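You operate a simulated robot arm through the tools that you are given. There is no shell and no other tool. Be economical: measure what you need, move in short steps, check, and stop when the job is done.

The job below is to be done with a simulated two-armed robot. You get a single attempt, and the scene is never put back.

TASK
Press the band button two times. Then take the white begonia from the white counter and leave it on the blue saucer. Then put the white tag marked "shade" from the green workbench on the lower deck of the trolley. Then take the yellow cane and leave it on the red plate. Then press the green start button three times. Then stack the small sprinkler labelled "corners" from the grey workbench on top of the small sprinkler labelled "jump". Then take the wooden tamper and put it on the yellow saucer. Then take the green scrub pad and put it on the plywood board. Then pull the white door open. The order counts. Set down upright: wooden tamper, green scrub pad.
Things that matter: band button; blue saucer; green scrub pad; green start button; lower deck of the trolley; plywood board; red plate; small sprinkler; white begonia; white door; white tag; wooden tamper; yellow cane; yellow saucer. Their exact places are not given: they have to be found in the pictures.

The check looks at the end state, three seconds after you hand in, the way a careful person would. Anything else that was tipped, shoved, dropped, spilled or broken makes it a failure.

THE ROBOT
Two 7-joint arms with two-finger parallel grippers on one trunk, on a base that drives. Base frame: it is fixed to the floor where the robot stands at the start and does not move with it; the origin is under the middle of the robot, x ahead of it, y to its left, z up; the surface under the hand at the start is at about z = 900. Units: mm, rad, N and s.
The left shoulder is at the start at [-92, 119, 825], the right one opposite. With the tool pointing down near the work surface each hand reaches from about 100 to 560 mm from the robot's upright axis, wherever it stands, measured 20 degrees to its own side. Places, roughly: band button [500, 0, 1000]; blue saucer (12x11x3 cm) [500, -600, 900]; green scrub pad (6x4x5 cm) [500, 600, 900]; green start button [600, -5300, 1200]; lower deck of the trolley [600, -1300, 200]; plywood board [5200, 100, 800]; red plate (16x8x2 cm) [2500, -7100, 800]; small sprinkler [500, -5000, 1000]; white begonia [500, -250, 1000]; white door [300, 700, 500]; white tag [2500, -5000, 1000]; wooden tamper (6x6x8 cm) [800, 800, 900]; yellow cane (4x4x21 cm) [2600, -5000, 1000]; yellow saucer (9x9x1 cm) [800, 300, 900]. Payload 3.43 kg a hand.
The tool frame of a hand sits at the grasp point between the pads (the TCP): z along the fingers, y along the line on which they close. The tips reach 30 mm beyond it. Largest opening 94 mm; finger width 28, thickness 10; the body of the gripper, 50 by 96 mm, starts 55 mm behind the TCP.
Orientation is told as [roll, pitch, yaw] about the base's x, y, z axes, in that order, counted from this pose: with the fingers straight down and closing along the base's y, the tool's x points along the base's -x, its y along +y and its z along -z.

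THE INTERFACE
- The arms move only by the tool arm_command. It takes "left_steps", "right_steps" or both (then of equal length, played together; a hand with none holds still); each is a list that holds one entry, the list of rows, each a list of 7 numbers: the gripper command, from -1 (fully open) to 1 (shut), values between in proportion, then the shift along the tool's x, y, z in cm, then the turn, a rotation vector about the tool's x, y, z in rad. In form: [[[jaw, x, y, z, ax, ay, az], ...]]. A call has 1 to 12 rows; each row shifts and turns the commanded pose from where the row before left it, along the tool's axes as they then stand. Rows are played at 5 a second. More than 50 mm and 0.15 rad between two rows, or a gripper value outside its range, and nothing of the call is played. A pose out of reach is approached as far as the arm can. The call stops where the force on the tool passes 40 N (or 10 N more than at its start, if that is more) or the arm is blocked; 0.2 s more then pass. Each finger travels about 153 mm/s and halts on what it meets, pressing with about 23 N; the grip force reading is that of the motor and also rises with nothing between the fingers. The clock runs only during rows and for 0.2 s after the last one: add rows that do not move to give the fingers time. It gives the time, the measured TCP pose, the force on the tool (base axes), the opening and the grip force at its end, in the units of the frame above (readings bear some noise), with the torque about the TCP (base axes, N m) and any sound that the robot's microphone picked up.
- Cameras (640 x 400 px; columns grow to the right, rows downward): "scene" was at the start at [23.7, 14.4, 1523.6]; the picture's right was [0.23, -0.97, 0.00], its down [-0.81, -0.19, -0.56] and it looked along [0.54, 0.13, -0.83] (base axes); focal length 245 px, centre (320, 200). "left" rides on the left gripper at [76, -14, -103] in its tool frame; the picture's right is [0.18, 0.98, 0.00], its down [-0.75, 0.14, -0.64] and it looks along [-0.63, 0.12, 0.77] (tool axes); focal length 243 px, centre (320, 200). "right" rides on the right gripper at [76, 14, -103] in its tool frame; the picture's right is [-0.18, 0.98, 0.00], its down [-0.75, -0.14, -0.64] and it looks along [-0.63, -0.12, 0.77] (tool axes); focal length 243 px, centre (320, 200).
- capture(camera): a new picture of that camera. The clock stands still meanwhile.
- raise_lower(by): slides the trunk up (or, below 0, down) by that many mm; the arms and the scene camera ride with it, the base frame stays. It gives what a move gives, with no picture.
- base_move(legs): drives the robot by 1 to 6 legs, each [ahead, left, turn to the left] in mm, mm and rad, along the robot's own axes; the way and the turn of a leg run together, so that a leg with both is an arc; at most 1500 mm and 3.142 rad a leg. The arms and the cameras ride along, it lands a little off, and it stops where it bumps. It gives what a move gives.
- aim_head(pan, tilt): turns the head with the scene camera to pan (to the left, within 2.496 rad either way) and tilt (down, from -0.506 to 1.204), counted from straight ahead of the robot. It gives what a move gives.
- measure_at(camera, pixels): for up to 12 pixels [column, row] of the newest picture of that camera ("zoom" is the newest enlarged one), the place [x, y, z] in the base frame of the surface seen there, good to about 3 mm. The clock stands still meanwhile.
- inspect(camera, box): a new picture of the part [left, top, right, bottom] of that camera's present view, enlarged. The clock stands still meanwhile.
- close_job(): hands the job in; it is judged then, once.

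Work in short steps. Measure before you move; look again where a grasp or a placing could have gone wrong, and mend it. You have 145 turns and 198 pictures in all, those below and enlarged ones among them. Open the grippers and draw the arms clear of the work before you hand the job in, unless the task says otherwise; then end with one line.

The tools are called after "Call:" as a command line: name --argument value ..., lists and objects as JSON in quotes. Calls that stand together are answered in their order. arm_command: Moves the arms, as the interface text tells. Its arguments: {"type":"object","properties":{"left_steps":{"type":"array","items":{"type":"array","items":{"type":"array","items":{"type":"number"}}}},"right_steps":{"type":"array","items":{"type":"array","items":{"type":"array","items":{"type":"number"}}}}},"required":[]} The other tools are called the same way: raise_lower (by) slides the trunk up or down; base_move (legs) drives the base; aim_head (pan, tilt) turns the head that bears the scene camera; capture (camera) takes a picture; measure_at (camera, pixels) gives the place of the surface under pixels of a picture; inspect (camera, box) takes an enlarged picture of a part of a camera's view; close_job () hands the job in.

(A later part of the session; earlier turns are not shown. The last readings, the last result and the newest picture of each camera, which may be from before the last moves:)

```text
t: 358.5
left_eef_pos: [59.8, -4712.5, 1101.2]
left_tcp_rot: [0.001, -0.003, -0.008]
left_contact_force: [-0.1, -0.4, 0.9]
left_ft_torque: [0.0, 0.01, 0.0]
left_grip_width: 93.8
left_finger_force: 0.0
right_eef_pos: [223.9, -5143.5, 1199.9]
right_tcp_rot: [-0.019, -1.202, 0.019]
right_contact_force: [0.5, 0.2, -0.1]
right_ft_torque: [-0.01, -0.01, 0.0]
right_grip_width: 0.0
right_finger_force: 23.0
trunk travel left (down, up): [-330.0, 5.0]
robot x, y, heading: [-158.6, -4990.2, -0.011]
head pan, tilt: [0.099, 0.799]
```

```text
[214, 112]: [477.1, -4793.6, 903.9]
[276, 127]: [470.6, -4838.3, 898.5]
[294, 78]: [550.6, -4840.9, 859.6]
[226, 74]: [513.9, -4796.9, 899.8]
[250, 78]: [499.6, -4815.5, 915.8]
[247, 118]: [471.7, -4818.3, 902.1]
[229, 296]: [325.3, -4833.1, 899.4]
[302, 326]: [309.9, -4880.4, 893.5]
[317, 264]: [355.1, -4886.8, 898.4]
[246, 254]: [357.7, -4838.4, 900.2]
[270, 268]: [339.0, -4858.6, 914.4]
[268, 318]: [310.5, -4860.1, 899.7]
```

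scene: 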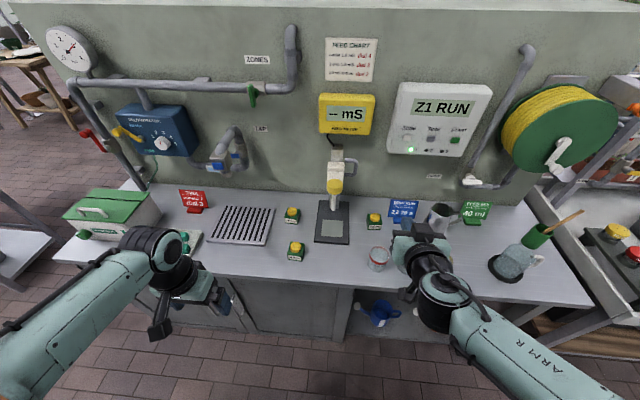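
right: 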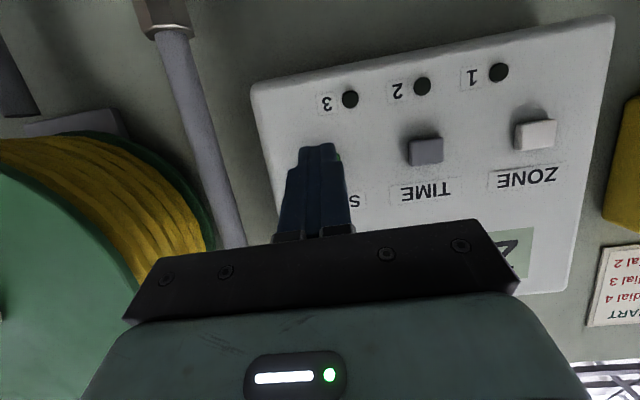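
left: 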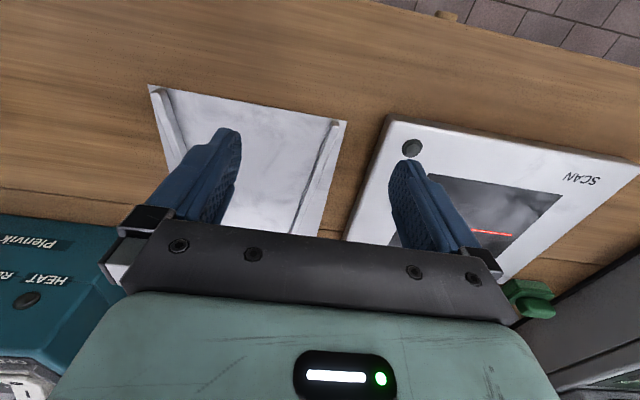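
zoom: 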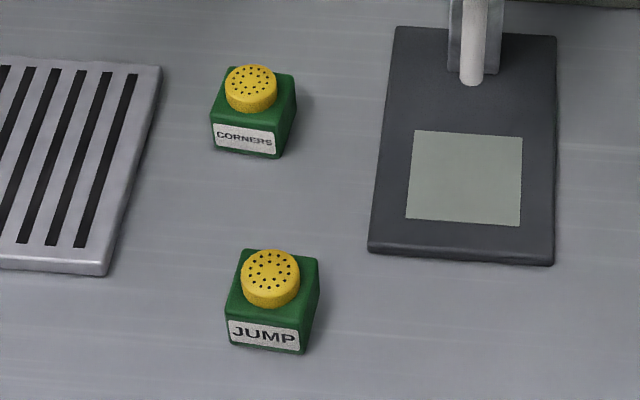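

CORNERS: centre ≈(497,−4816); JUMP: centre ≈(337,−4859); both yawed ≈−0.11, bodies ~48 mm, caps to z 917. I drive 145 ahead and move the left hand over CORNERS with the same yaw.

Call:
base_move --legs '[[145, 0, 0.01]]'

Call:
measure_at --camera "scene" --pixels '[[222, 165], [240, 165], [235, 135], [253, 95], [335, 190], [345, 165], [160, 145]]'

Call:
arm_command --left_steps '[[[-1, 0, -3.5, 0, 0, 0, 0.055], [-1, 0, -3.5, 0, 0, 0, 0.055], [-1, -2, -3.2, 0, 0, 0, 0], [-1, -4, 0, 0, 0, 0, 0], [-1, -4, 0, 0, 0, 0, 0], [-1, -4, 0, 0, 0, 0, 0], [-1, -4, 0, 0, 0, 0, 0], [-1, -4, 0, 0, 0, 0, 0], [-1, 0, 0, 0, 0, 0, 0]]]'

Call:
capture --camera "left"

```text
t: 359.9
left_eef_pos: [200.1, -4709.5, 1101.6]
left_tcp_rot: [0.002, -0.002, 0.002]
left_contact_force: [0.2, -0.2, -0.6]
left_ft_torque: [-0.01, -0.01, 0.0]
left_grip_width: 93.9
left_finger_force: 0.0
right_eef_pos: [367.9, -5141.4, 1198.4]
right_tcp_rot: [-0.02, -1.203, 0.03]
right_contact_force: [0.8, -0.4, -0.1]
right_ft_torque: [-0.01, 0.0, 0.02]
right_grip_width: 0.3
right_finger_force: 23.6
trunk travel left (down, up): [-330.0, 5.0]
robot x, y, heading: [-15.5, -4991.8, 0.005]
head pan, tilt: [0.099, 0.799]
```

```text
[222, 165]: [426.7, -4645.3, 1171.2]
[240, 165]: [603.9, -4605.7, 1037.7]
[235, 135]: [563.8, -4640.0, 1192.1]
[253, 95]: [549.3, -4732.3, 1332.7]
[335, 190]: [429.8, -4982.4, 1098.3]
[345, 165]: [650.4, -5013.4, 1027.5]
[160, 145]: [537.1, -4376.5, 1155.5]
```

```text
t: 361.9
left_eef_pos: [413.6, -4835.0, 1101.0]
left_tcp_rot: [0.001, -0.002, -0.108]
left_contact_force: [0.1, 0.1, 0.0]
left_ft_torque: [-0.01, 0.0, 0.02]
left_grip_width: 93.9
left_finger_force: 0.1
right_eef_pos: [368.7, -5140.3, 1198.2]
right_tcp_rot: [-0.021, -1.203, 0.031]
right_contact_force: [-0.1, 0.6, 0.1]
right_ft_torque: [0.0, 0.0, -0.01]
right_grip_width: 0.0
right_finger_force: 23.3
trunk travel left (down, up): [-330.0, 5.0]
robot x, y, heading: [-15.3, -4987.9, 0.003]
head pan, tilt: [0.099, 0.799]
```

```text
88 pictures are left
```

left: 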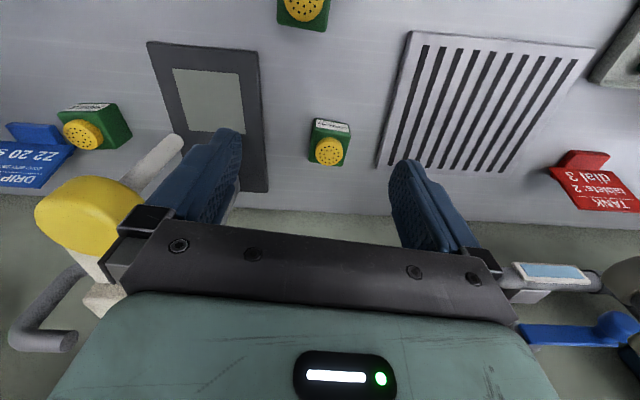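

CORNERS appears at (328,143) between the fingers. I move above its centre and come down to z 960.

Call:
arm_command --left_steps '[[[-1, -2.7, 0.93, 0, 0, 0, 0], [-1, -2.7, 0.93, 0, 0, 0, 0], [-1, -2.68, 0.93, 0, 0, 0, 0], [-1, 0, 0, 4, 0, 0, 0], [-1, 0, 0, 4, 0, 0, 0], [-1, 0, 0, 4, 0, 0, 0], [-1, 0, 0, 2, 0, 0, 0], [-1, 0, 0, 0, 0, 0, 0]]]'

Call:
capture --camera "left"

Call:
inspect --camera "scene" --box '[220, 140, 380, 260]'

```text
t: 363.7
left_eef_pos: [498.7, -4816.2, 960.6]
left_tcp_rot: [0.0, -0.001, -0.108]
left_contact_force: [0.3, -0.1, 0.5]
left_ft_torque: [0.0, 0.0, 0.01]
left_grip_width: 94.2
left_finger_force: 0.1
right_eef_pos: [369.9, -5140.8, 1198.3]
right_tcp_rot: [-0.019, -1.202, 0.027]
right_contact_force: [0.1, -0.4, -0.3]
right_ft_torque: [-0.01, 0.02, 0.01]
right_grip_width: 0.0
right_finger_force: 22.8
trunk travel left (down, up): [-330.0, 5.0]
robot x, y, heading: [-16.2, -4989.8, -0.0]
head pan, tilt: [0.099, 0.799]
```

```text
87 pictures are left
```

left: 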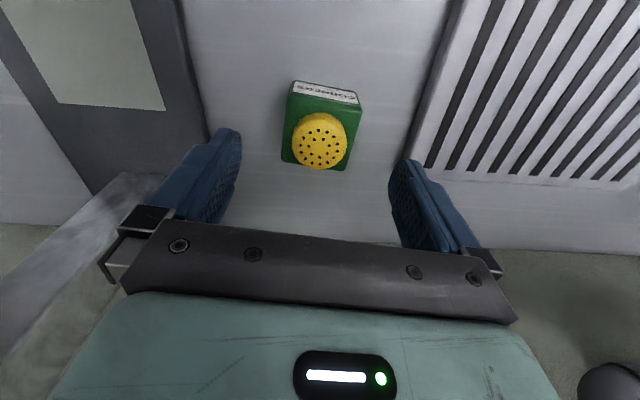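

```text
3.33 times, centred on (300, 200) of scene
```

zoom: 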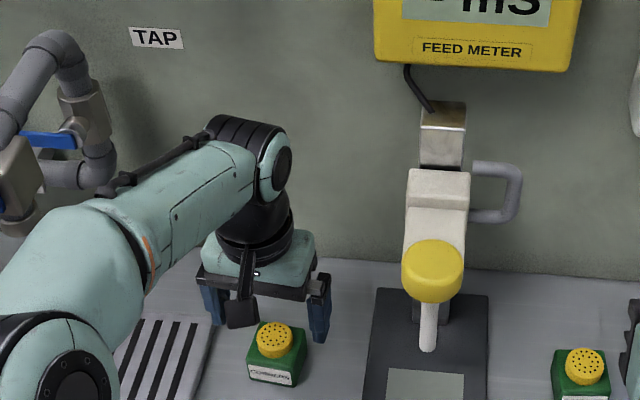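

I verify the position from the left camera.

Call:
measure_at --camera "left" --pixels '[[320, 141], [285, 158], [345, 168], [294, 93], [358, 105], [282, 140], [353, 150]]'

```text
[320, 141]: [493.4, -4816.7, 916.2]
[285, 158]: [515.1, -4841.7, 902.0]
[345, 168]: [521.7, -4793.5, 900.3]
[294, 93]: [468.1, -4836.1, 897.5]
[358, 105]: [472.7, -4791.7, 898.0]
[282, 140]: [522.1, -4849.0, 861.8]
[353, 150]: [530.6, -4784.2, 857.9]
```

Centre (494.5,−4816). I shift 4 mm back, descend to z 890 and close.

Call:
arm_command --left_steps '[[[-1, 0.4, 0, 3, 0, 0, 0], [-1, 0, 0, 3, 0, 0, 0], [-1, 0, 0, 1, 0, 0, 0], [-1, 0, 0, 0, 0, 0, 0], [0.1, 0, 0, 0, 0, 0, 0], [1, 0, 0, 0, 0, 0, 0], [1, 0, 0, 0, 0, 0, 0], [1, 0, 0, 0, 0, 0, 0]]]'

Call:
arm_command --left_steps '[[[1, 0, 0, -2, 0, 0, 0], [1, 0, 0, -3, 0, 0, 0], [1, 0, 0, -4, 0, 0, 0], [1, 0, 0, -3, 0, 0, 0], [1, 0, 0, 0, 0, 0, 0]]]'

Call:
capture --camera "left"

```text
t: 365.5
left_eef_pos: [493.9, -4816.2, 890.4]
left_tcp_rot: [0.0, -0.001, -0.108]
left_contact_force: [0.0, 0.3, 0.6]
left_ft_torque: [0.03, 0.0, 0.0]
left_grip_width: 56.3
left_finger_force: 22.9
right_eef_pos: [369.7, -5140.8, 1198.5]
right_tcp_rot: [-0.021, -1.204, 0.027]
right_contact_force: [0.4, 0.4, -0.4]
right_ft_torque: [0.0, -0.01, 0.04]
right_grip_width: 0.1
right_finger_force: 23.1
trunk travel left (down, up): [-330.0, 5.0]
robot x, y, heading: [-15.2, -4992.8, 0.002]
head pan, tilt: [0.099, 0.799]
```

```text
t: 366.7
left_eef_pos: [493.6, -4816.9, 1011.9]
left_tcp_rot: [0.0, -0.002, -0.109]
left_contact_force: [-1.1, 0.2, -1.7]
left_ft_torque: [-0.02, -0.01, -0.03]
left_grip_width: 56.0
left_finger_force: 23.0
right_eef_pos: [369.0, -5141.5, 1197.8]
right_tcp_rot: [-0.02, -1.203, 0.029]
right_contact_force: [-0.5, -0.2, 0.0]
right_ft_torque: [-0.01, 0.01, 0.03]
right_grip_width: 0.0
right_finger_force: 22.8
trunk travel left (down, up): [-330.0, 5.0]
robot x, y, heading: [-17.3, -4990.9, 0.0]
head pan, tilt: [0.099, 0.799]
```

```text
85 pictures are left
```

left: 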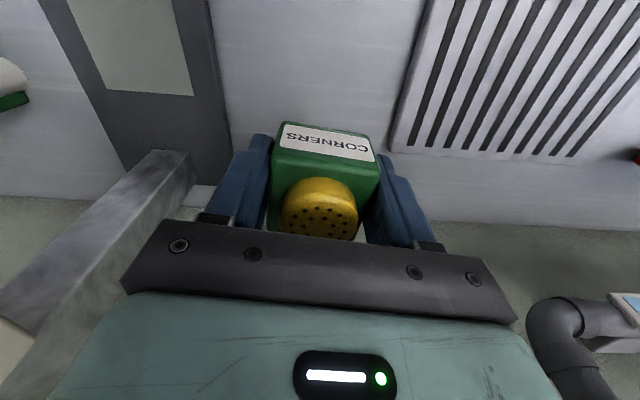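

CORNERS is held. I re-measure JUMP from the present scene view.

Call:
inspect --camera "scene" --box '[250, 210, 370, 310]'

```text
4.00 times, centred on (310, 260) of scene
```

zoom: 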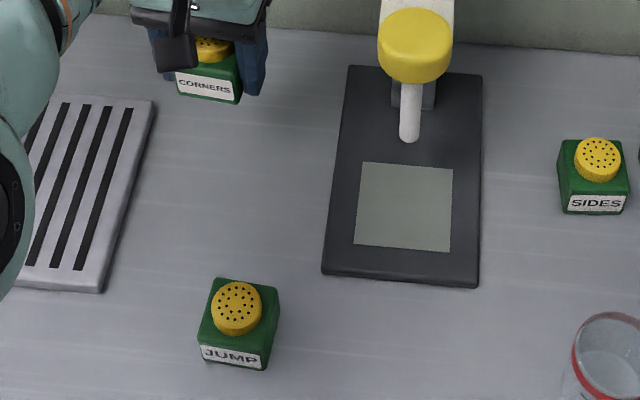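

Call:
measure_at --camera "zoom" --pixels '[[239, 302], [201, 341], [267, 354], [277, 293], [219, 281], [218, 302], [259, 302], [239, 284], [238, 320], [235, 338]]'

```text
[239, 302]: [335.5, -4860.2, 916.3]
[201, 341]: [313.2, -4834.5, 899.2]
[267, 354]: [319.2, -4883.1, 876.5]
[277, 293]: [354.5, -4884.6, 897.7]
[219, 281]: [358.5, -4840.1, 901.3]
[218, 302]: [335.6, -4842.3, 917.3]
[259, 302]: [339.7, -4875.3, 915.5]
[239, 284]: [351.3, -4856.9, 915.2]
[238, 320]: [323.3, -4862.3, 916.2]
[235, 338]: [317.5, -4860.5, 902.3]
```

JUMP centre (335.5,−4859.5), cap top z 916. I carry CORNERS over it at z 1012.

Call:
arm_command --left_steps '[[[1, 3.81, -1.485, 0, 0, 0, 0], [1, 3.81, -1.485, 0, 0, 0, 0], [1, 3.81, -1.485, 0, 0, 0, 0], [1, 3.81, -1.485, 0, 0, 0, 0], [1, 0, 0, 0, 0, 0, 0], [1, 0, 0, 3, 0, 0, 0], [1, 0, 0, 0, 0, 0, 0]]]'

Call:
inspect --camera "scene" --box '[250, 210, 370, 310]'

Call:
capture --camera "left"

```text
t: 368.3
left_eef_pos: [335.6, -4858.1, 980.4]
left_tcp_rot: [0.001, -0.001, -0.107]
left_contact_force: [-0.3, -0.4, -2.4]
left_ft_torque: [-0.03, -0.01, 0.04]
left_grip_width: 55.9
left_finger_force: 22.7
right_eef_pos: [369.8, -5141.0, 1198.4]
right_tcp_rot: [-0.02, -1.203, 0.029]
right_contact_force: [0.0, -0.5, -0.1]
right_ft_torque: [0.0, 0.01, -0.02]
right_grip_width: 0.0
right_finger_force: 22.8
trunk travel left (down, up): [-330.0, 5.0]
robot x, y, heading: [-13.4, -4987.4, 0.003]
head pan, tilt: [0.099, 0.799]
```

```text
4.00 times, centred on (310, 260) of scene
```

zoom: 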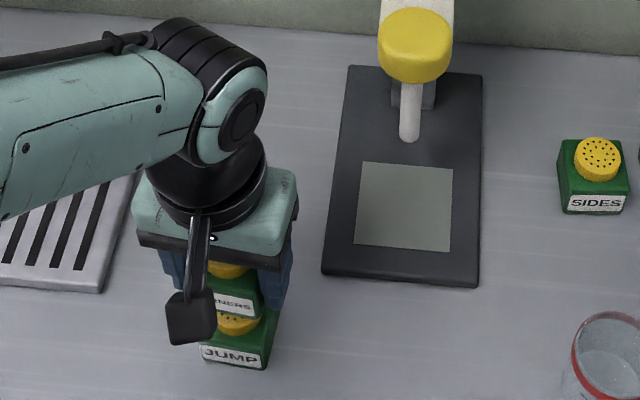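

```text
82 pictures are left
```

left: 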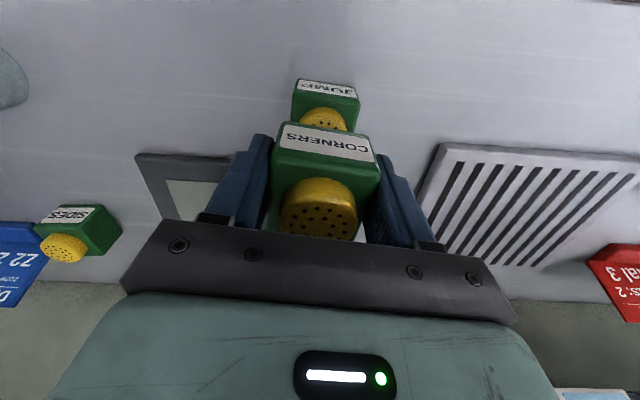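

Aligned. I lower 25 mm, then in 3 mm steps until it seats.

Call:
arm_command --left_steps '[[[1, 0, -0.12, 2.4, 0, 0, 0], [1, 0, 0, 0.3, 0, 0, 0], [1, 0, 0, 0.2, 0, 0, 0], [1, 0, 0, 0, 0, 0, 0]]]'

Call:
inspect --camera "left" --box '[220, 60, 440, 260]'

```text
t: 369.3
left_eef_pos: [335.9, -4858.4, 952.6]
left_tcp_rot: [-0.001, -0.002, -0.108]
left_contact_force: [0.3, -0.3, -1.7]
left_ft_torque: [-0.01, 0.01, -0.01]
left_grip_width: 56.2
left_finger_force: 23.1
right_eef_pos: [369.6, -5141.2, 1198.3]
right_tcp_rot: [-0.021, -1.203, 0.028]
right_contact_force: [0.0, -0.1, 0.2]
right_ft_torque: [0.0, 0.01, 0.03]
right_grip_width: 0.0
right_finger_force: 22.3
trunk travel left (down, up): [-330.0, 5.0]
robot x, y, heading: [-15.2, -4990.7, 0.001]
head pan, tilt: [0.099, 0.799]
```

```text
2.00 times, centred on (330, 160) of left
```

zoom: 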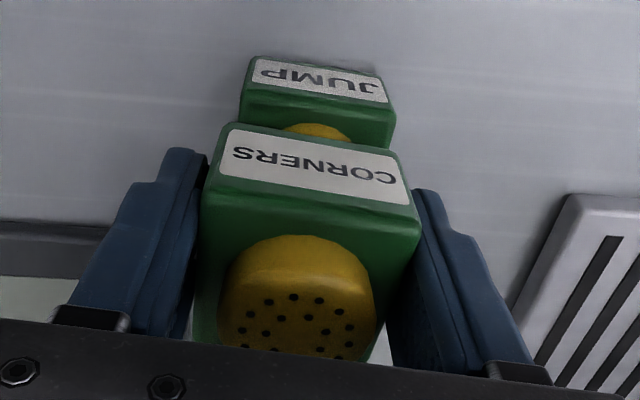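

Not yet touching (force still −1.7 N). Continue down in 2 mm steps.

Call:
arm_command --left_steps '[[[1, 0, 0, 0.2, 0, 0, 0], [1, 0, 0, 0.15, 0, 0, 0], [1, 0, 0, 0, 0, 0, 0]]]'

```text
t: 370.1
left_eef_pos: [336.9, -4860.1, 948.3]
left_tcp_rot: [0.001, -0.002, -0.109]
left_contact_force: [-0.4, 0.0, -1.4]
left_ft_torque: [-0.02, 0.03, 0.01]
left_grip_width: 56.0
left_finger_force: 23.3
right_eef_pos: [369.1, -5140.5, 1198.2]
right_tcp_rot: [-0.022, -1.202, 0.027]
right_contact_force: [0.0, -0.4, 0.9]
right_ft_torque: [-0.01, 0.03, -0.02]
right_grip_width: 0.2
right_finger_force: 23.0
trunk travel left (down, up): [-330.0, 5.0]
robot x, y, heading: [-14.7, -4987.5, -0.0]
head pan, tilt: [0.099, 0.799]
```

Call:
arm_command --left_steps '[[[1, 0, 0, 0.15, 0, 0, 0], [1, 0, 0, 0.15, 0, 0, 0], [1, 0, 0, 0, 0, 0, 0]]]'

```text
t: 370.9
left_eef_pos: [335.1, -4860.4, 945.7]
left_tcp_rot: [0.001, -0.005, -0.109]
left_contact_force: [-2.5, 0.5, 15.1]
left_ft_torque: [0.12, 0.13, 0.04]
left_grip_width: 55.9
left_finger_force: 22.9
right_eef_pos: [368.7, -5141.8, 1198.5]
right_tcp_rot: [-0.02, -1.204, 0.027]
right_contact_force: [-0.2, 0.5, 0.7]
right_ft_torque: [0.0, 0.01, -0.03]
right_grip_width: 0.0
right_finger_force: 23.0
trunk travel left (down, up): [-330.0, 5.0]
robot x, y, heading: [-16.2, -4989.0, 0.004]
head pan, tilt: [0.099, 0.799]
```

Contact firm (15 N) at z 946. I ease up 1 mm, open, and rise straight up.

Call:
arm_command --left_steps '[[[1, 0, 0, -0.1, 0, 0, 0], [0.4, 0, 0, 0, 0, 0, 0], [-0.2, 0, 0, 0, 0, 0, 0], [-1, 0, 0, 0, 0, 0, 0], [-1, 0, 0, 0, 0, 0, 0], [-1, 0, 0, -2, 0, 0, 0], [-1, 0, 0, -4, 0, 0, 0], [-1, 0, 0, -4, 0, 0, 0], [-1, 0, 0, -4, 0, 0, 0], [-1, 0, 0, -4, 0, 0, 0]]]'

Call:
capture --camera "left"

Call:
inspect --camera "scene" --box '[250, 210, 370, 310]'

```text
t: 373.1
left_eef_pos: [336.3, -4860.8, 1127.6]
left_tcp_rot: [0.0, -0.002, -0.108]
left_contact_force: [-0.4, 0.0, 0.3]
left_ft_torque: [0.01, 0.0, 0.01]
left_grip_width: 94.0
left_finger_force: 0.0
right_eef_pos: [370.1, -5141.4, 1197.6]
right_tcp_rot: [-0.02, -1.204, 0.028]
right_contact_force: [-0.3, 0.7, 0.0]
right_ft_torque: [0.0, -0.01, -0.02]
right_grip_width: 0.0
right_finger_force: 23.4
trunk travel left (down, up): [-330.0, 5.0]
robot x, y, heading: [-12.6, -4991.2, -0.0]
head pan, tilt: [0.099, 0.799]
```

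```text
80 pictures are left
```

left: 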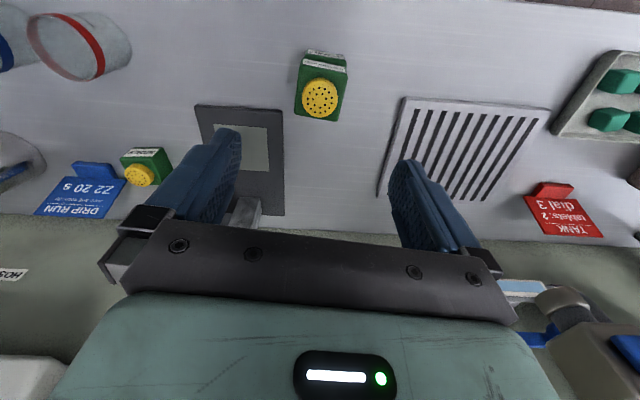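

```text
4.00 times, centred on (310, 260) of scene
```

zoom: 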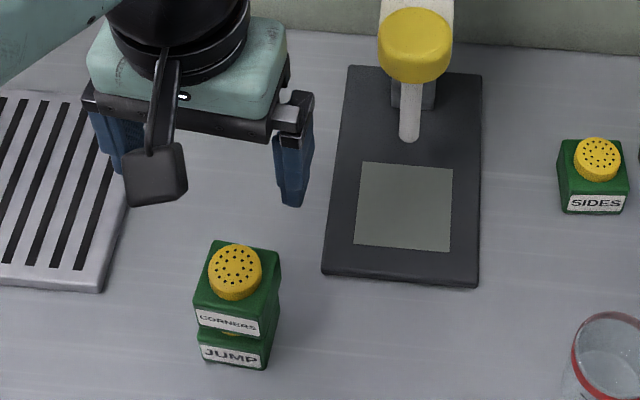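

Stack is good. Next the tamper and yellow saucer, at the far side of the first counter, so I must come round behind it. I back off and bring both hands in.

Call:
base_move --legs '[[-330, 0, 0], [0, 1500, 0]]'

Call:
arm_command --right_steps '[[[-1, 0, 0, -3, 0, 0.15, 0], [-1, 0, 0, 0, 0, 0.15, 0], [-1, 0, 0, 0, 0, 0.15, 0], [-1, 0, 0, 0, 0, 0.15, 0], [-1, 0, 0, 0, 0, 0.15, 0], [-1, 0, 0, 0, 0, 0.15, 0], [-1, 0, 0, 0, 0, 0.15, 0], [-1, 0, 0, 0, 0, 0.154, 0], [-1, 1, 0, 3, 0, 0, 0], [-1, 1, 0, 3, 0, 0, 0]]]' --left_steps '[[[-1, 0, 0, 0, 0, 0, -0.1], [-1, 2, 2, 0, 0, 0, 0], [-1, 2, 2, 0, 0, 0, 0], [-1, 0, 2, 0, 0, 0, 0], [-1, 0, 2, 0, 0, 0, 0], [-1, 0, 2, 0, 0, 0, 0], [-1, 0, 2, 0, 0, 0, 0], [-1, 0, 0, 0, 0, 0, 0], [-1, 0, 0, 0, 0, 0, 0], [-1, 0, 0, 0, 0, 0, 0]]]'

Call:
base_move --legs '[[1000, 0, 0], [550, 0, 0], [0, 0, 1.571]]'

Call:
aim_head --pan 0.0 --tilt 0.4

Call:
capture --camera "scene"

```text
t: 388.2
left_eef_pos: [14.8, -3355.5, 1127.0]
left_tcp_rot: [0.0, -0.003, -0.121]
left_contact_force: [0.5, 0.4, 0.1]
left_ft_torque: [0.03, 0.0, 0.02]
left_grip_width: 94.0
left_finger_force: 0.1
right_eef_pos: [46.5, -3637.7, 1199.2]
right_tcp_rot: [-0.02, -1.202, 0.017]
right_contact_force: [0.3, -0.4, -0.4]
right_ft_torque: [0.0, -0.01, 0.02]
right_grip_width: 0.1
right_finger_force: 22.9
trunk travel left (down, up): [-330.0, 5.0]
robot x, y, heading: [-337.5, -3485.6, -0.012]
head pan, tilt: [0.099, 0.799]
```

```text
refused: row 8 steps farther than a row can; nothing moved
```

```text
t: 400.0
left_eef_pos: [1090.6, -3149.9, 1127.3]
left_tcp_rot: [0.0, -0.002, 1.451]
left_contact_force: [1.1, -0.1, -0.9]
left_ft_torque: [0.0, -0.01, -0.03]
left_grip_width: 93.5
left_finger_force: 0.0
right_eef_pos: [1372.7, -3121.4, 1197.6]
right_tcp_rot: [-0.02, -1.201, 1.588]
right_contact_force: [-0.4, -0.4, -0.2]
right_ft_torque: [-0.01, -0.04, 0.01]
right_grip_width: 0.1
right_finger_force: 23.3
trunk travel left (down, up): [-330.0, 5.0]
robot x, y, heading: [1213.0, -3502.9, 1.56]
head pan, tilt: [0.099, 0.799]
```

```text
t: 400.9
left_eef_pos: [1090.5, -3150.9, 1125.2]
left_tcp_rot: [0.0, -0.002, 1.451]
left_contact_force: [0.5, -0.9, 0.1]
left_ft_torque: [-0.01, 0.04, 0.02]
left_grip_width: 94.0
left_finger_force: 0.1
right_eef_pos: [1372.1, -3119.7, 1197.5]
right_tcp_rot: [-0.021, -1.202, 1.588]
right_contact_force: [0.2, -0.4, -0.3]
right_ft_torque: [0.01, -0.02, -0.04]
right_grip_width: 0.0
right_finger_force: 23.2
trunk travel left (down, up): [-330.0, 5.0]
robot x, y, heading: [1217.0, -3503.8, 1.565]
head pan, tilt: [0.0, 0.4]
```

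```text
78 pictures are left
```

scene: 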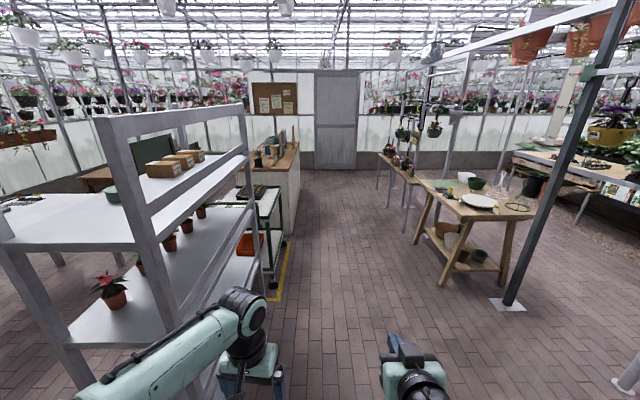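

The aisle behind the counter is visible. I measure its bounds.

Call:
measure_at --camera "scene" --pixels '[[440, 284], [405, 237], [380, 190], [290, 234], [272, 284], [245, 240], [510, 304], [300, 165], [320, 300], [275, 160], [255, 180], [340, 166]]'

Call:
arm_command --right_steps '[[[-1, 0, 0, -3, 0, 0.14, 0], [-1, 0, 0, 0, 0, 0.149, 0], [-1, 0, 0, 0, 0, 0.149, 0], [-1, 0, 0, 0, 0, 0.149, 0], [-1, 0, 0, 0, 0, 0.149, 0], [-1, 0, 0, 0, 0, 0.149, 0], [-1, 0, 0, 0, 0, 0.149, 0], [-1, 0, 0, 0, 0, 0.149, 0], [-1, 1, 0, 3, 0, 0.02, 0], [-1, 1, 0, 3, 0, 0, 0]]]' --left_steps '[[[-1, 0, 0, 0, 0, 0, -0.1], [-1, 2, 2, 0, 0, 0, 0], [-1, 2, 2, 0, 0, 0, 0], [-1, 0, 2, 0, 0, 0, 0], [-1, 0, 2, 0, 0, 0, 0], [-1, 0, 0, 0, 0, 0, 0], [-1, 0, 0, 0, 0, 0, 0], [-1, 0, 0, 0, 0, 0, 0], [-1, 0, 0, 0, 0, 0, 0], [-1, 0, 0, 0, 0, 0, 0]]]'

```text
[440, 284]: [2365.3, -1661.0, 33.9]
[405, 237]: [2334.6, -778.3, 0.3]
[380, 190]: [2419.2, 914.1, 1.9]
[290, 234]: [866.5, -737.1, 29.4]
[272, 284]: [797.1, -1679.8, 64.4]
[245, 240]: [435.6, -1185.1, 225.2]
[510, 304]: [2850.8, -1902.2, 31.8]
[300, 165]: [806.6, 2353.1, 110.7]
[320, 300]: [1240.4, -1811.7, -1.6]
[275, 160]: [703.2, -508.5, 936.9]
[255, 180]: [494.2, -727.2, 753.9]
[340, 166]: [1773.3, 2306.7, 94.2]
```

```text
t: 403.1
left_eef_pos: [1011.5, -3190.0, 1126.9]
left_tcp_rot: [0.0, -0.002, 1.55]
left_contact_force: [0.2, -0.6, -0.8]
left_ft_torque: [0.0, -0.01, 0.01]
left_grip_width: 93.7
left_finger_force: 0.0
right_eef_pos: [1373.5, -3167.4, 1149.3]
right_tcp_rot: [-0.005, 0.001, 1.567]
right_contact_force: [0.7, 1.3, -0.8]
right_ft_torque: [0.05, 0.02, -0.02]
right_grip_width: 94.0
right_finger_force: 0.0
trunk travel left (down, up): [-330.0, 5.0]
robot x, y, heading: [1215.0, -3499.8, 1.561]
head pan, tilt: [0.0, 0.4]
```

The aisle spans x 870–2330. I drive to about (1560, 500) and turn to face the counter's back (−x).

Call:
base_move --legs '[[1400, -350, 0.005], [1400, 0, 0], [1200, 0, 0], [0, 0, 1.571]]'

Call:
aim_head --pan 0.0 --tilt 0.6

Call:
capture --camera "scene"

```text
t: 426.4
left_eef_pos: [1299.7, 286.1, 1125.1]
left_tcp_rot: [-0.001, -0.001, 3.138]
left_contact_force: [1.2, 0.5, 0.2]
left_ft_torque: [-0.01, -0.01, -0.01]
left_grip_width: 93.8
left_finger_force: 0.0
right_eef_pos: [1271.7, 647.4, 1149.4]
right_tcp_rot: [-0.006, -0.001, -3.129]
right_contact_force: [0.5, 0.5, 0.1]
right_ft_torque: [-0.01, 0.02, 0.04]
right_grip_width: 94.0
right_finger_force: 0.0
trunk travel left (down, up): [-330.0, 5.0]
robot x, y, heading: [1608.0, 493.0, -3.135]
head pan, tilt: [0.0, 0.4]
```

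```text
t: 427.1
left_eef_pos: [1298.0, 286.1, 1125.9]
left_tcp_rot: [0.0, 0.0, 3.138]
left_contact_force: [0.4, 0.0, 0.6]
left_ft_torque: [-0.02, -0.04, 0.01]
left_grip_width: 93.9
left_finger_force: 0.0
right_eef_pos: [1270.9, 648.7, 1149.3]
right_tcp_rot: [-0.008, 0.0, -3.129]
right_contact_force: [-1.1, 0.3, 0.1]
right_ft_torque: [-0.02, 0.01, 0.02]
right_grip_width: 93.9
right_finger_force: 0.0
trunk travel left (down, up): [-330.0, 5.0]
robot x, y, heading: [1608.6, 497.6, -3.136]
head pan, tilt: [0.0, 0.6]
```

```text
77 pictures are left
```

scene: 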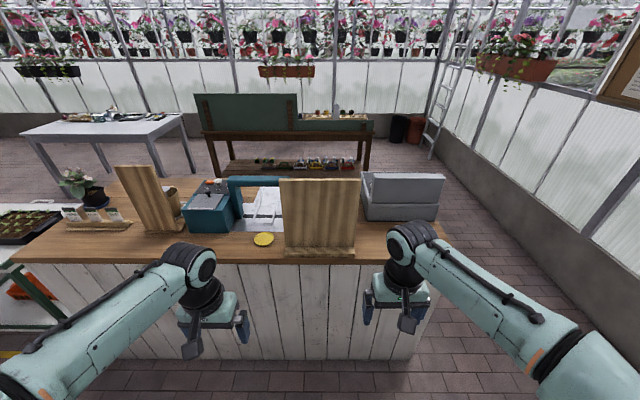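

The yellow saucer is at (263,239); the tamper is hidden behind the right arm. I move that arm to the right.

Call:
arm_command --right_steps '[[[-1, 0, -4, 0, 0, 0, 0], [-1, 0, -4, 0, 0, 0, 0], [-1, 0, -4, 0, 0, 0, 0], [-1, 1, -4, 0, 0, 0, 0], [-1, 1, -4, 0, 0, 0, 0]]]'

Call:
capture --camera "scene"

```text
t: 428.3
left_eef_pos: [1300.2, 286.2, 1125.8]
left_tcp_rot: [-0.001, -0.002, 3.139]
left_contact_force: [-0.1, -0.4, 0.0]
left_ft_torque: [-0.04, -0.03, -0.02]
left_grip_width: 94.0
left_finger_force: 0.1
right_eef_pos: [1287.9, 848.9, 1151.5]
right_tcp_rot: [-0.007, 0.0, -3.13]
right_contact_force: [-0.4, 0.6, -0.1]
right_ft_torque: [-0.01, -0.02, -0.02]
right_grip_width: 94.0
right_finger_force: 0.0
trunk travel left (down, up): [-330.0, 5.0]
robot x, y, heading: [1606.2, 496.4, -3.136]
head pan, tilt: [0.0, 0.6]
```

```text
76 pictures are left
```

scene: 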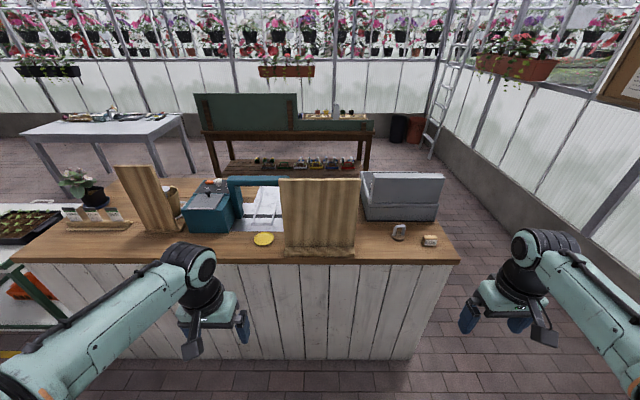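

Two objects stand right of the sign at (398,232) and (429,240). I enlarge that corner and the saucer.

Call:
inspect --camera "scene" --box '[375, 210, 455, 260]'

Call:
measure_at --camera "zoom" --pixels '[[185, 160], [185, 180], [185, 215], [168, 200], [205, 200], [185, 230], [435, 215], [405, 245], [470, 250], [430, 265], [165, 235], [205, 235]]'

Call:
measure_at --camera "scene" --pixels '[[263, 239], [253, 240], [274, 239], [263, 245], [263, 234], [285, 255], [355, 255], [320, 180], [240, 190], [350, 250]]'

```text
8.00 times, centred on (415, 235) of scene
```

zoom: 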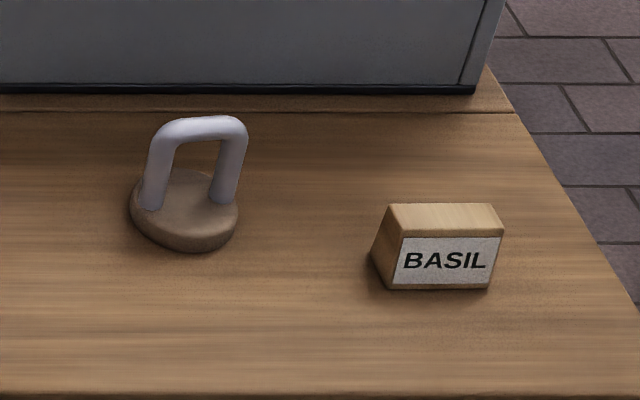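

```text
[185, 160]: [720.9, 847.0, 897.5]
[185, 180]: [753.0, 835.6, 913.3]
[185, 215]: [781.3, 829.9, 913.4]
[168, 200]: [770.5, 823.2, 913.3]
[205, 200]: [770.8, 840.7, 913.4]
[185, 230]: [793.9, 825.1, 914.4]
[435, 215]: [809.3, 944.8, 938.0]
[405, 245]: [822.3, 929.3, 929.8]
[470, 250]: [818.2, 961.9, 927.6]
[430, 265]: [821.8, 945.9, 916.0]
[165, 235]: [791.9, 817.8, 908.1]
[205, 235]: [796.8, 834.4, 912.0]
```

```text
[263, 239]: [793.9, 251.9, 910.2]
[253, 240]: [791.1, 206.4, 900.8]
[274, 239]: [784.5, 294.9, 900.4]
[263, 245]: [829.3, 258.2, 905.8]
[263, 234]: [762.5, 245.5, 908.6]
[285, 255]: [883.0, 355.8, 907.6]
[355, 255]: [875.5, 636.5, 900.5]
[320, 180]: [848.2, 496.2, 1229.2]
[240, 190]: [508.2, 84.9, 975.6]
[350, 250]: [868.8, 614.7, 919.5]
```

The tamper: round wooden foot at ≈(772,831), top z 913, metal handle loop above. I measure the handle's bar and posts.

Call:
measure_at --camera "zoom" --pixels '[[155, 185], [227, 180], [160, 145], [240, 145], [175, 130], [200, 126], [225, 125], [133, 205], [237, 215], [185, 245]]'

Call:
arm_command --left_steps '[[[-1, 4, 0, 0, 0, 0, 0], [-1, 4, 0, 0, 0, 0, 0], [-1, 4, 0, 0, 0, 0, 0], [-1, 3, 0, 0, 0, 0, 0]]]'

```text
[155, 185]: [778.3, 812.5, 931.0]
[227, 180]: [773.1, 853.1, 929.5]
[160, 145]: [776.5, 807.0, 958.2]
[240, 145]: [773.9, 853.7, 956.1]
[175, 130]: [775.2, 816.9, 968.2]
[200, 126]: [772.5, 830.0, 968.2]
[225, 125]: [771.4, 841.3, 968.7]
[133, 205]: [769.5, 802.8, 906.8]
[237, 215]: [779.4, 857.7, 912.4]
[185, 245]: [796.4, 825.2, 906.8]
```

```text
t: 429.3
left_eef_pos: [1452.8, 285.0, 1124.9]
left_tcp_rot: [0.001, -0.001, 3.139]
left_contact_force: [-0.1, 0.9, 0.0]
left_ft_torque: [-0.02, -0.01, 0.0]
left_grip_width: 93.8
left_finger_force: 0.0
right_eef_pos: [1288.4, 849.1, 1151.1]
right_tcp_rot: [-0.007, 0.0, -3.128]
right_contact_force: [-0.3, 0.4, 0.0]
right_ft_torque: [-0.01, 0.03, 0.0]
right_grip_width: 94.0
right_finger_force: 0.0
trunk travel left (down, up): [-330.0, 5.0]
robot x, y, heading: [1610.0, 497.5, -3.14]
head pan, tilt: [0.0, 0.6]
```

Handle: centre ≈(771,831), 50 mm wide along y, top z 970. I drive 420 ahead and 180 right.

Call:
base_move --legs '[[420, -180, 0]]'

Call:
capture --camera "scene"

```text
t: 432.1
left_eef_pos: [1026.2, 465.6, 1126.7]
left_tcp_rot: [0.0, -0.003, 3.137]
left_contact_force: [0.2, -0.1, 0.4]
left_ft_torque: [-0.01, 0.0, -0.02]
left_grip_width: 94.2
left_finger_force: 0.0
right_eef_pos: [867.3, 1029.8, 1151.1]
right_tcp_rot: [-0.005, -0.001, -3.128]
right_contact_force: [-0.3, -1.1, 0.0]
right_ft_torque: [0.04, 0.0, 0.0]
right_grip_width: 93.9
right_finger_force: 0.1
trunk travel left (down, up): [-330.0, 5.0]
robot x, y, heading: [1182.6, 678.5, -3.139]
head pan, tilt: [0.0, 0.6]
```

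```text
74 pictures are left
```

scene: 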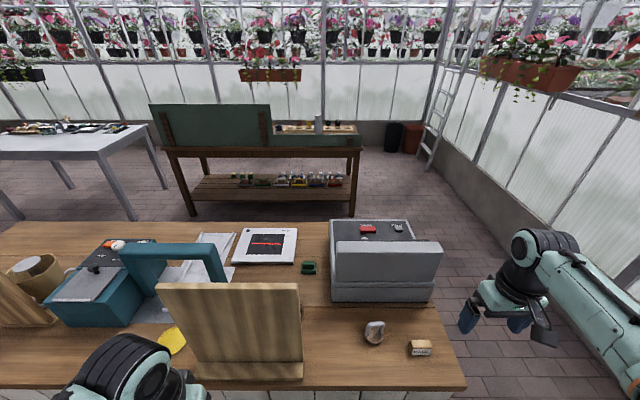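

The green pad is visible too at (309,267). Now I move the right hand above the tamper handle at z 1010.

Call:
arm_command --right_steps '[[[-1, -1.97, 3.95, 0, 0, 0, 0], [-1, -1.97, 3.95, 0, 0, 0, 0], [-1, -1.97, 3.95, 0, 0, 0, 0], [-1, -1.97, 3.95, 0, 0, 0, 0], [-1, -1.97, 3.95, 0, 0, 0, 0], [-1, 0, 0, 4.5, 0, 0, 0], [-1, 0, 0, 4.5, 0, 0, 0], [-1, 0, 0, 4.5, 0, 0, 0], [-1, 0, 0, 0, 0, 0, 0]]]'

Call:
capture --camera "right"

```text
t: 434.1
left_eef_pos: [1026.4, 465.2, 1126.3]
left_tcp_rot: [0.001, -0.003, 3.136]
left_contact_force: [0.5, 0.1, -0.3]
left_ft_torque: [0.0, -0.04, -0.01]
left_grip_width: 94.0
left_finger_force: 0.0
right_eef_pos: [770.5, 832.2, 1013.3]
right_tcp_rot: [-0.009, 0.0, -3.129]
right_contact_force: [-0.5, 0.2, -0.2]
right_ft_torque: [0.01, 0.01, 0.02]
right_grip_width: 93.9
right_finger_force: 0.0
trunk travel left (down, up): [-330.0, 5.0]
robot x, y, heading: [1182.9, 678.7, -3.138]
head pan, tilt: [0.0, 0.6]
```

```text
73 pictures are left
```

right: 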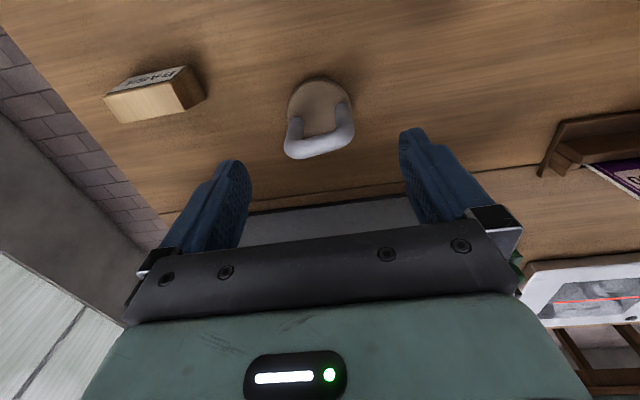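

Call:
measure_at --camera "right" --pixels '[[290, 150], [348, 140], [320, 148], [320, 80], [291, 105], [352, 105], [320, 155]]'

```text
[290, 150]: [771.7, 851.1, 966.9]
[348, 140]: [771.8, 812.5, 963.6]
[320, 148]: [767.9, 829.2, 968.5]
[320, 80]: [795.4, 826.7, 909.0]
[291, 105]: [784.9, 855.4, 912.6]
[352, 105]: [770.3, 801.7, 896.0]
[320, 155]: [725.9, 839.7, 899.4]
```

Aligned with the handle (≈(769,831)). I descend to z 950, close, and lift.

Call:
arm_command --right_steps '[[[-1, 0, 0.1, 3, 0, 0, 0], [-1, 0, 0, 2.3, 0, 0, 0], [-1, 0, 0, 1, 0, 0, 0], [-1, 0, 0, 0, 0, 0, 0], [0.1, 0, 0, 0, 0, 0, 0], [1, 0, 0, 0, 0, 0, 0], [1, 0, 0, 0, 0, 0, 0], [1, 0, 0, 0, 0, 0, 0]]]'

Call:
arm_command --right_steps '[[[1, 0, 0, -2, 0, 0, 0], [1, 0, 0, -3, 0, 0, 0], [1, 0, 0, -4, 0, 0, 0], [1, 0, 0, -4, 0, 0, 0], [1, 0, 0, 0, 0, 0, 0]]]'

Call:
capture --camera "right"

Call:
capture --camera "scene"

```text
t: 435.9
left_eef_pos: [1027.1, 464.9, 1125.7]
left_tcp_rot: [0.0, -0.002, 3.136]
left_contact_force: [-0.4, 0.6, 0.7]
left_ft_torque: [-0.01, -0.03, 0.0]
left_grip_width: 94.1
left_finger_force: 0.0
right_eef_pos: [771.3, 830.9, 950.8]
right_tcp_rot: [-0.008, 0.0, -3.131]
right_contact_force: [-0.3, 0.7, 0.4]
right_ft_torque: [0.01, 0.03, -0.04]
right_grip_width: 51.7
right_finger_force: 22.9
trunk travel left (down, up): [-330.0, 5.0]
robot x, y, heading: [1187.6, 678.1, -3.136]
head pan, tilt: [0.0, 0.6]
```

```text
t: 437.1
left_eef_pos: [1026.5, 465.4, 1126.1]
left_tcp_rot: [-0.001, -0.003, 3.137]
left_contact_force: [0.1, -0.4, 0.7]
left_ft_torque: [-0.02, 0.02, -0.02]
left_grip_width: 93.9
left_finger_force: 0.0
right_eef_pos: [769.1, 829.9, 1083.0]
right_tcp_rot: [-0.007, 0.0, -3.13]
right_contact_force: [-0.1, 0.2, -1.4]
right_ft_torque: [0.01, -0.02, 0.0]
right_grip_width: 51.3
right_finger_force: 23.1
trunk travel left (down, up): [-330.0, 5.0]
robot x, y, heading: [1183.2, 675.1, -3.137]
head pan, tilt: [0.0, 0.6]
```

```text
72 pictures are left
```

right: 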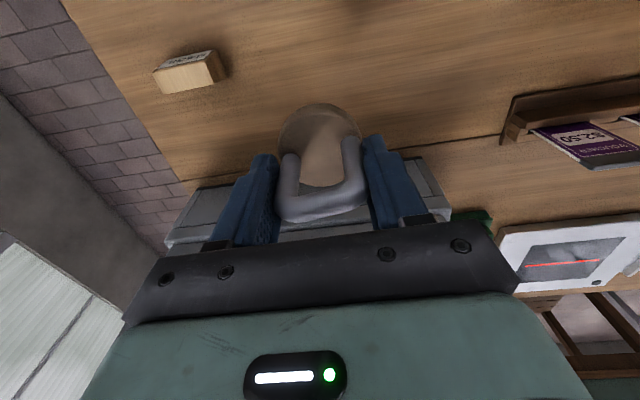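

```text
71 pictures are left
```

scene: 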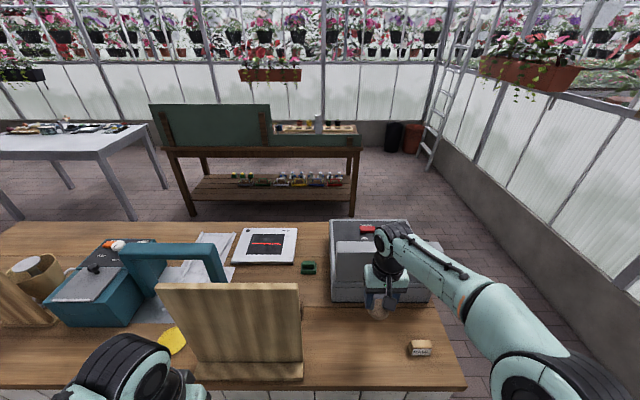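

Tamper held upright. The wooden sign lies between it and the saucer, so I back out, strafe left 578 mm and look before going in.

Call:
base_move --legs '[[-420, 0, 0], [0, 578, -0.004]]'

Call:
aim_head --pan -0.2 --tilt 0.75

Call:
capture --camera "scene"

```text
t: 444.8
left_eef_pos: [1447.7, -107.3, 1126.6]
left_tcp_rot: [0.002, -0.002, 3.132]
left_contact_force: [0.1, 0.3, 0.5]
left_ft_torque: [0.06, -0.03, -0.01]
left_grip_width: 94.0
left_finger_force: 0.0
right_eef_pos: [1191.5, 258.6, 1081.5]
right_tcp_rot: [-0.008, 0.002, -3.136]
right_contact_force: [-0.1, -0.3, -2.0]
right_ft_torque: [-0.01, -0.02, 0.0]
right_grip_width: 51.4
right_finger_force: 23.2
trunk travel left (down, up): [-330.0, 5.0]
robot x, y, heading: [1606.7, 105.8, 3.14]
head pan, tilt: [0.0, 0.6]
```

```text
t: 445.5
left_eef_pos: [1448.1, -108.0, 1125.5]
left_tcp_rot: [0.001, -0.002, 3.132]
left_contact_force: [0.0, -0.3, -0.3]
left_ft_torque: [-0.02, 0.01, 0.03]
left_grip_width: 94.2
left_finger_force: 0.0
right_eef_pos: [1191.8, 258.7, 1081.1]
right_tcp_rot: [-0.007, 0.001, -3.135]
right_contact_force: [0.6, -0.4, -2.0]
right_ft_torque: [-0.02, 0.03, 0.03]
right_grip_width: 51.5
right_finger_force: 22.5
trunk travel left (down, up): [-330.0, 5.0]
robot x, y, heading: [1601.5, 103.9, 3.138]
head pan, tilt: [-0.201, 0.75]
```

```text
70 pictures are left
```

scene: 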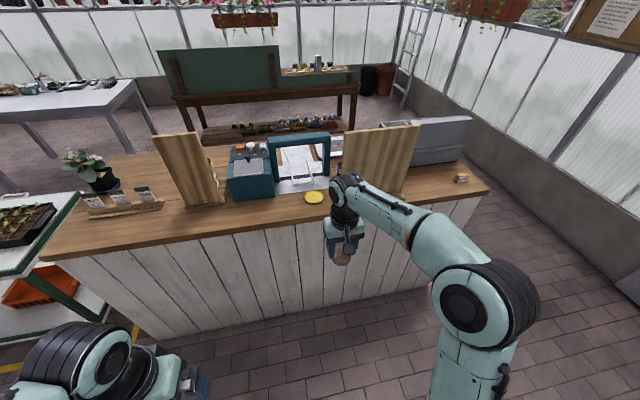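

I measure the forearm and the sign to check clearance before driving in.

Call:
measure_at --camera "scene" --pixels '[[345, 180], [410, 218], [440, 240], [485, 290], [520, 300], [342, 165], [415, 150], [350, 190], [315, 197], [305, 197], [323, 197], [300, 150]]'

Call:
inspect --camera "scene" --box '[280, 110, 440, 230]'

```text
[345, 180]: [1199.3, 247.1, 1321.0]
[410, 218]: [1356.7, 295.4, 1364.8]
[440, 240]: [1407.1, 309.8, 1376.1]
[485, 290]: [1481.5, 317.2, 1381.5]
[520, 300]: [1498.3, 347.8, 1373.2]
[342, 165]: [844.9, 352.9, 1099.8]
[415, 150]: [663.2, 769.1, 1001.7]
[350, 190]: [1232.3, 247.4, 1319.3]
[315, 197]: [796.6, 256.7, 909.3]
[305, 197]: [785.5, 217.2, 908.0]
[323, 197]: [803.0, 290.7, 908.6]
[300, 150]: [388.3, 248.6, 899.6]
```

```text
3.33 times, centred on (360, 170) of scene
```

zoom: 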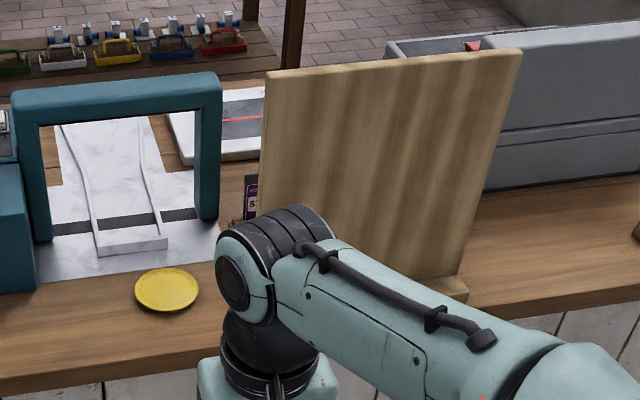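

Forearm (z>1250) clears the sign. Saucer centre ≈(795,254), top z 909. I drive in 395 mm.

Call:
base_move --legs '[[394, 4, 0]]'

Call:
capture --camera "right"

Call:
inspect --camera "scene" --box '[250, 150, 430, 290]'

```text
t: 448.0
left_eef_pos: [1051.4, -110.7, 1124.8]
left_tcp_rot: [-0.001, -0.002, 3.13]
left_contact_force: [-0.4, -0.1, 0.2]
left_ft_torque: [-0.01, 0.0, -0.02]
left_grip_width: 93.9
left_finger_force: 0.1
right_eef_pos: [795.6, 255.9, 1080.0]
right_tcp_rot: [-0.006, 0.0, -3.137]
right_contact_force: [1.6, 0.0, -1.1]
right_ft_torque: [0.01, 0.0, 0.03]
right_grip_width: 51.5
right_finger_force: 22.9
trunk travel left (down, up): [-330.0, 5.0]
robot x, y, heading: [1210.3, 98.4, 3.138]
head pan, tilt: [-0.201, 0.75]
```

```text
68 pictures are left
```

right: 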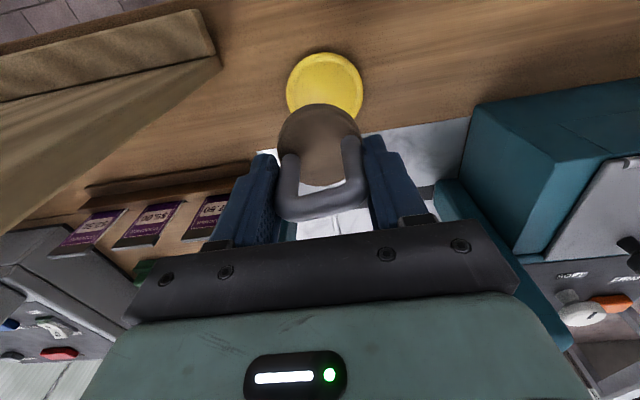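

```text
2.86 times, centred on (340, 220) of scene
```

zoom: 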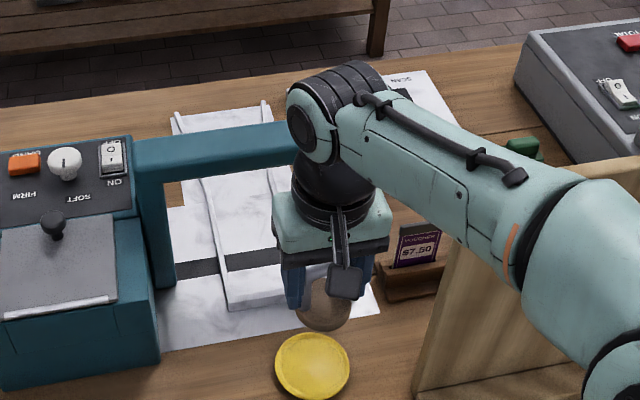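

I refine the saucer's place from the right camera.

Call:
measure_at --camera "right" --pixels '[[289, 85], [361, 85], [325, 55], [325, 80], [300, 100], [282, 135], [358, 125], [320, 110]]'

```text
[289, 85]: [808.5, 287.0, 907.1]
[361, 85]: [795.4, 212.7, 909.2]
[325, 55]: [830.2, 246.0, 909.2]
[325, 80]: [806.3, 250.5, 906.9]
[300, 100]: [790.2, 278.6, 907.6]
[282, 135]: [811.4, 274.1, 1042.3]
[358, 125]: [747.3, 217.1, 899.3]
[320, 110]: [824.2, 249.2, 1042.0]
```

Saucer centre ≈(793,252), floor z 907. I lower the tamper to just above.

Call:
arm_command --right_steps '[[[1, -0.25, 0.35, 3, 0, 0, 0], [1, 0, 0, 4, 0, 0, 0], [1, 0, 0, 4, 0, 0, 0], [1, 0, 0, 0.6, 0, 0, 0], [1, 0, 0, 0, 0, 0, 0]]]'

Call:
capture --camera "right"

```text
t: 449.2
left_eef_pos: [1051.6, -109.4, 1126.1]
left_tcp_rot: [-0.003, -0.002, 3.129]
left_contact_force: [0.8, 0.0, -0.4]
left_ft_torque: [-0.03, 0.04, -0.02]
left_grip_width: 93.9
left_finger_force: 0.1
right_eef_pos: [794.4, 253.8, 965.7]
right_tcp_rot: [-0.005, 0.0, -3.137]
right_contact_force: [0.3, -0.3, -1.0]
right_ft_torque: [0.04, 0.01, 0.0]
right_grip_width: 51.5
right_finger_force: 22.7
trunk travel left (down, up): [-330.0, 5.0]
robot x, y, heading: [1213.5, 101.8, 3.142]
head pan, tilt: [-0.201, 0.75]
```

```text
66 pictures are left
```

right: 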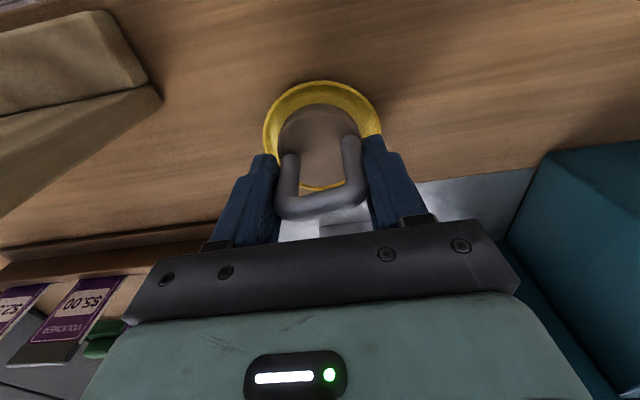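

Well centred over the saucer. I lower in 2–3 mm steps until contact.

Call:
arm_command --right_steps '[[[1, 0, 0, 0.4, 0, 0, 0], [1, 0, 0, 0.2, 0, 0, 0], [1, 0, 0, 0.2, 0, 0, 0], [1, 0, 0, 0, 0, 0, 0]]]'

```text
t: 450.2
left_eef_pos: [1052.0, -110.6, 1126.0]
left_tcp_rot: [-0.001, -0.004, 3.129]
left_contact_force: [0.6, -0.2, -0.7]
left_ft_torque: [0.0, 0.0, 0.02]
left_grip_width: 94.0
left_finger_force: 0.0
right_eef_pos: [793.5, 252.9, 959.1]
right_tcp_rot: [-0.008, -0.005, -3.138]
right_contact_force: [0.5, 3.1, 24.2]
right_ft_torque: [-0.24, 0.01, -0.01]
right_grip_width: 51.4
right_finger_force: 22.8
trunk travel left (down, up): [-330.0, 5.0]
robot x, y, heading: [1210.9, 100.9, 3.133]
head pan, tilt: [-0.201, 0.75]
```

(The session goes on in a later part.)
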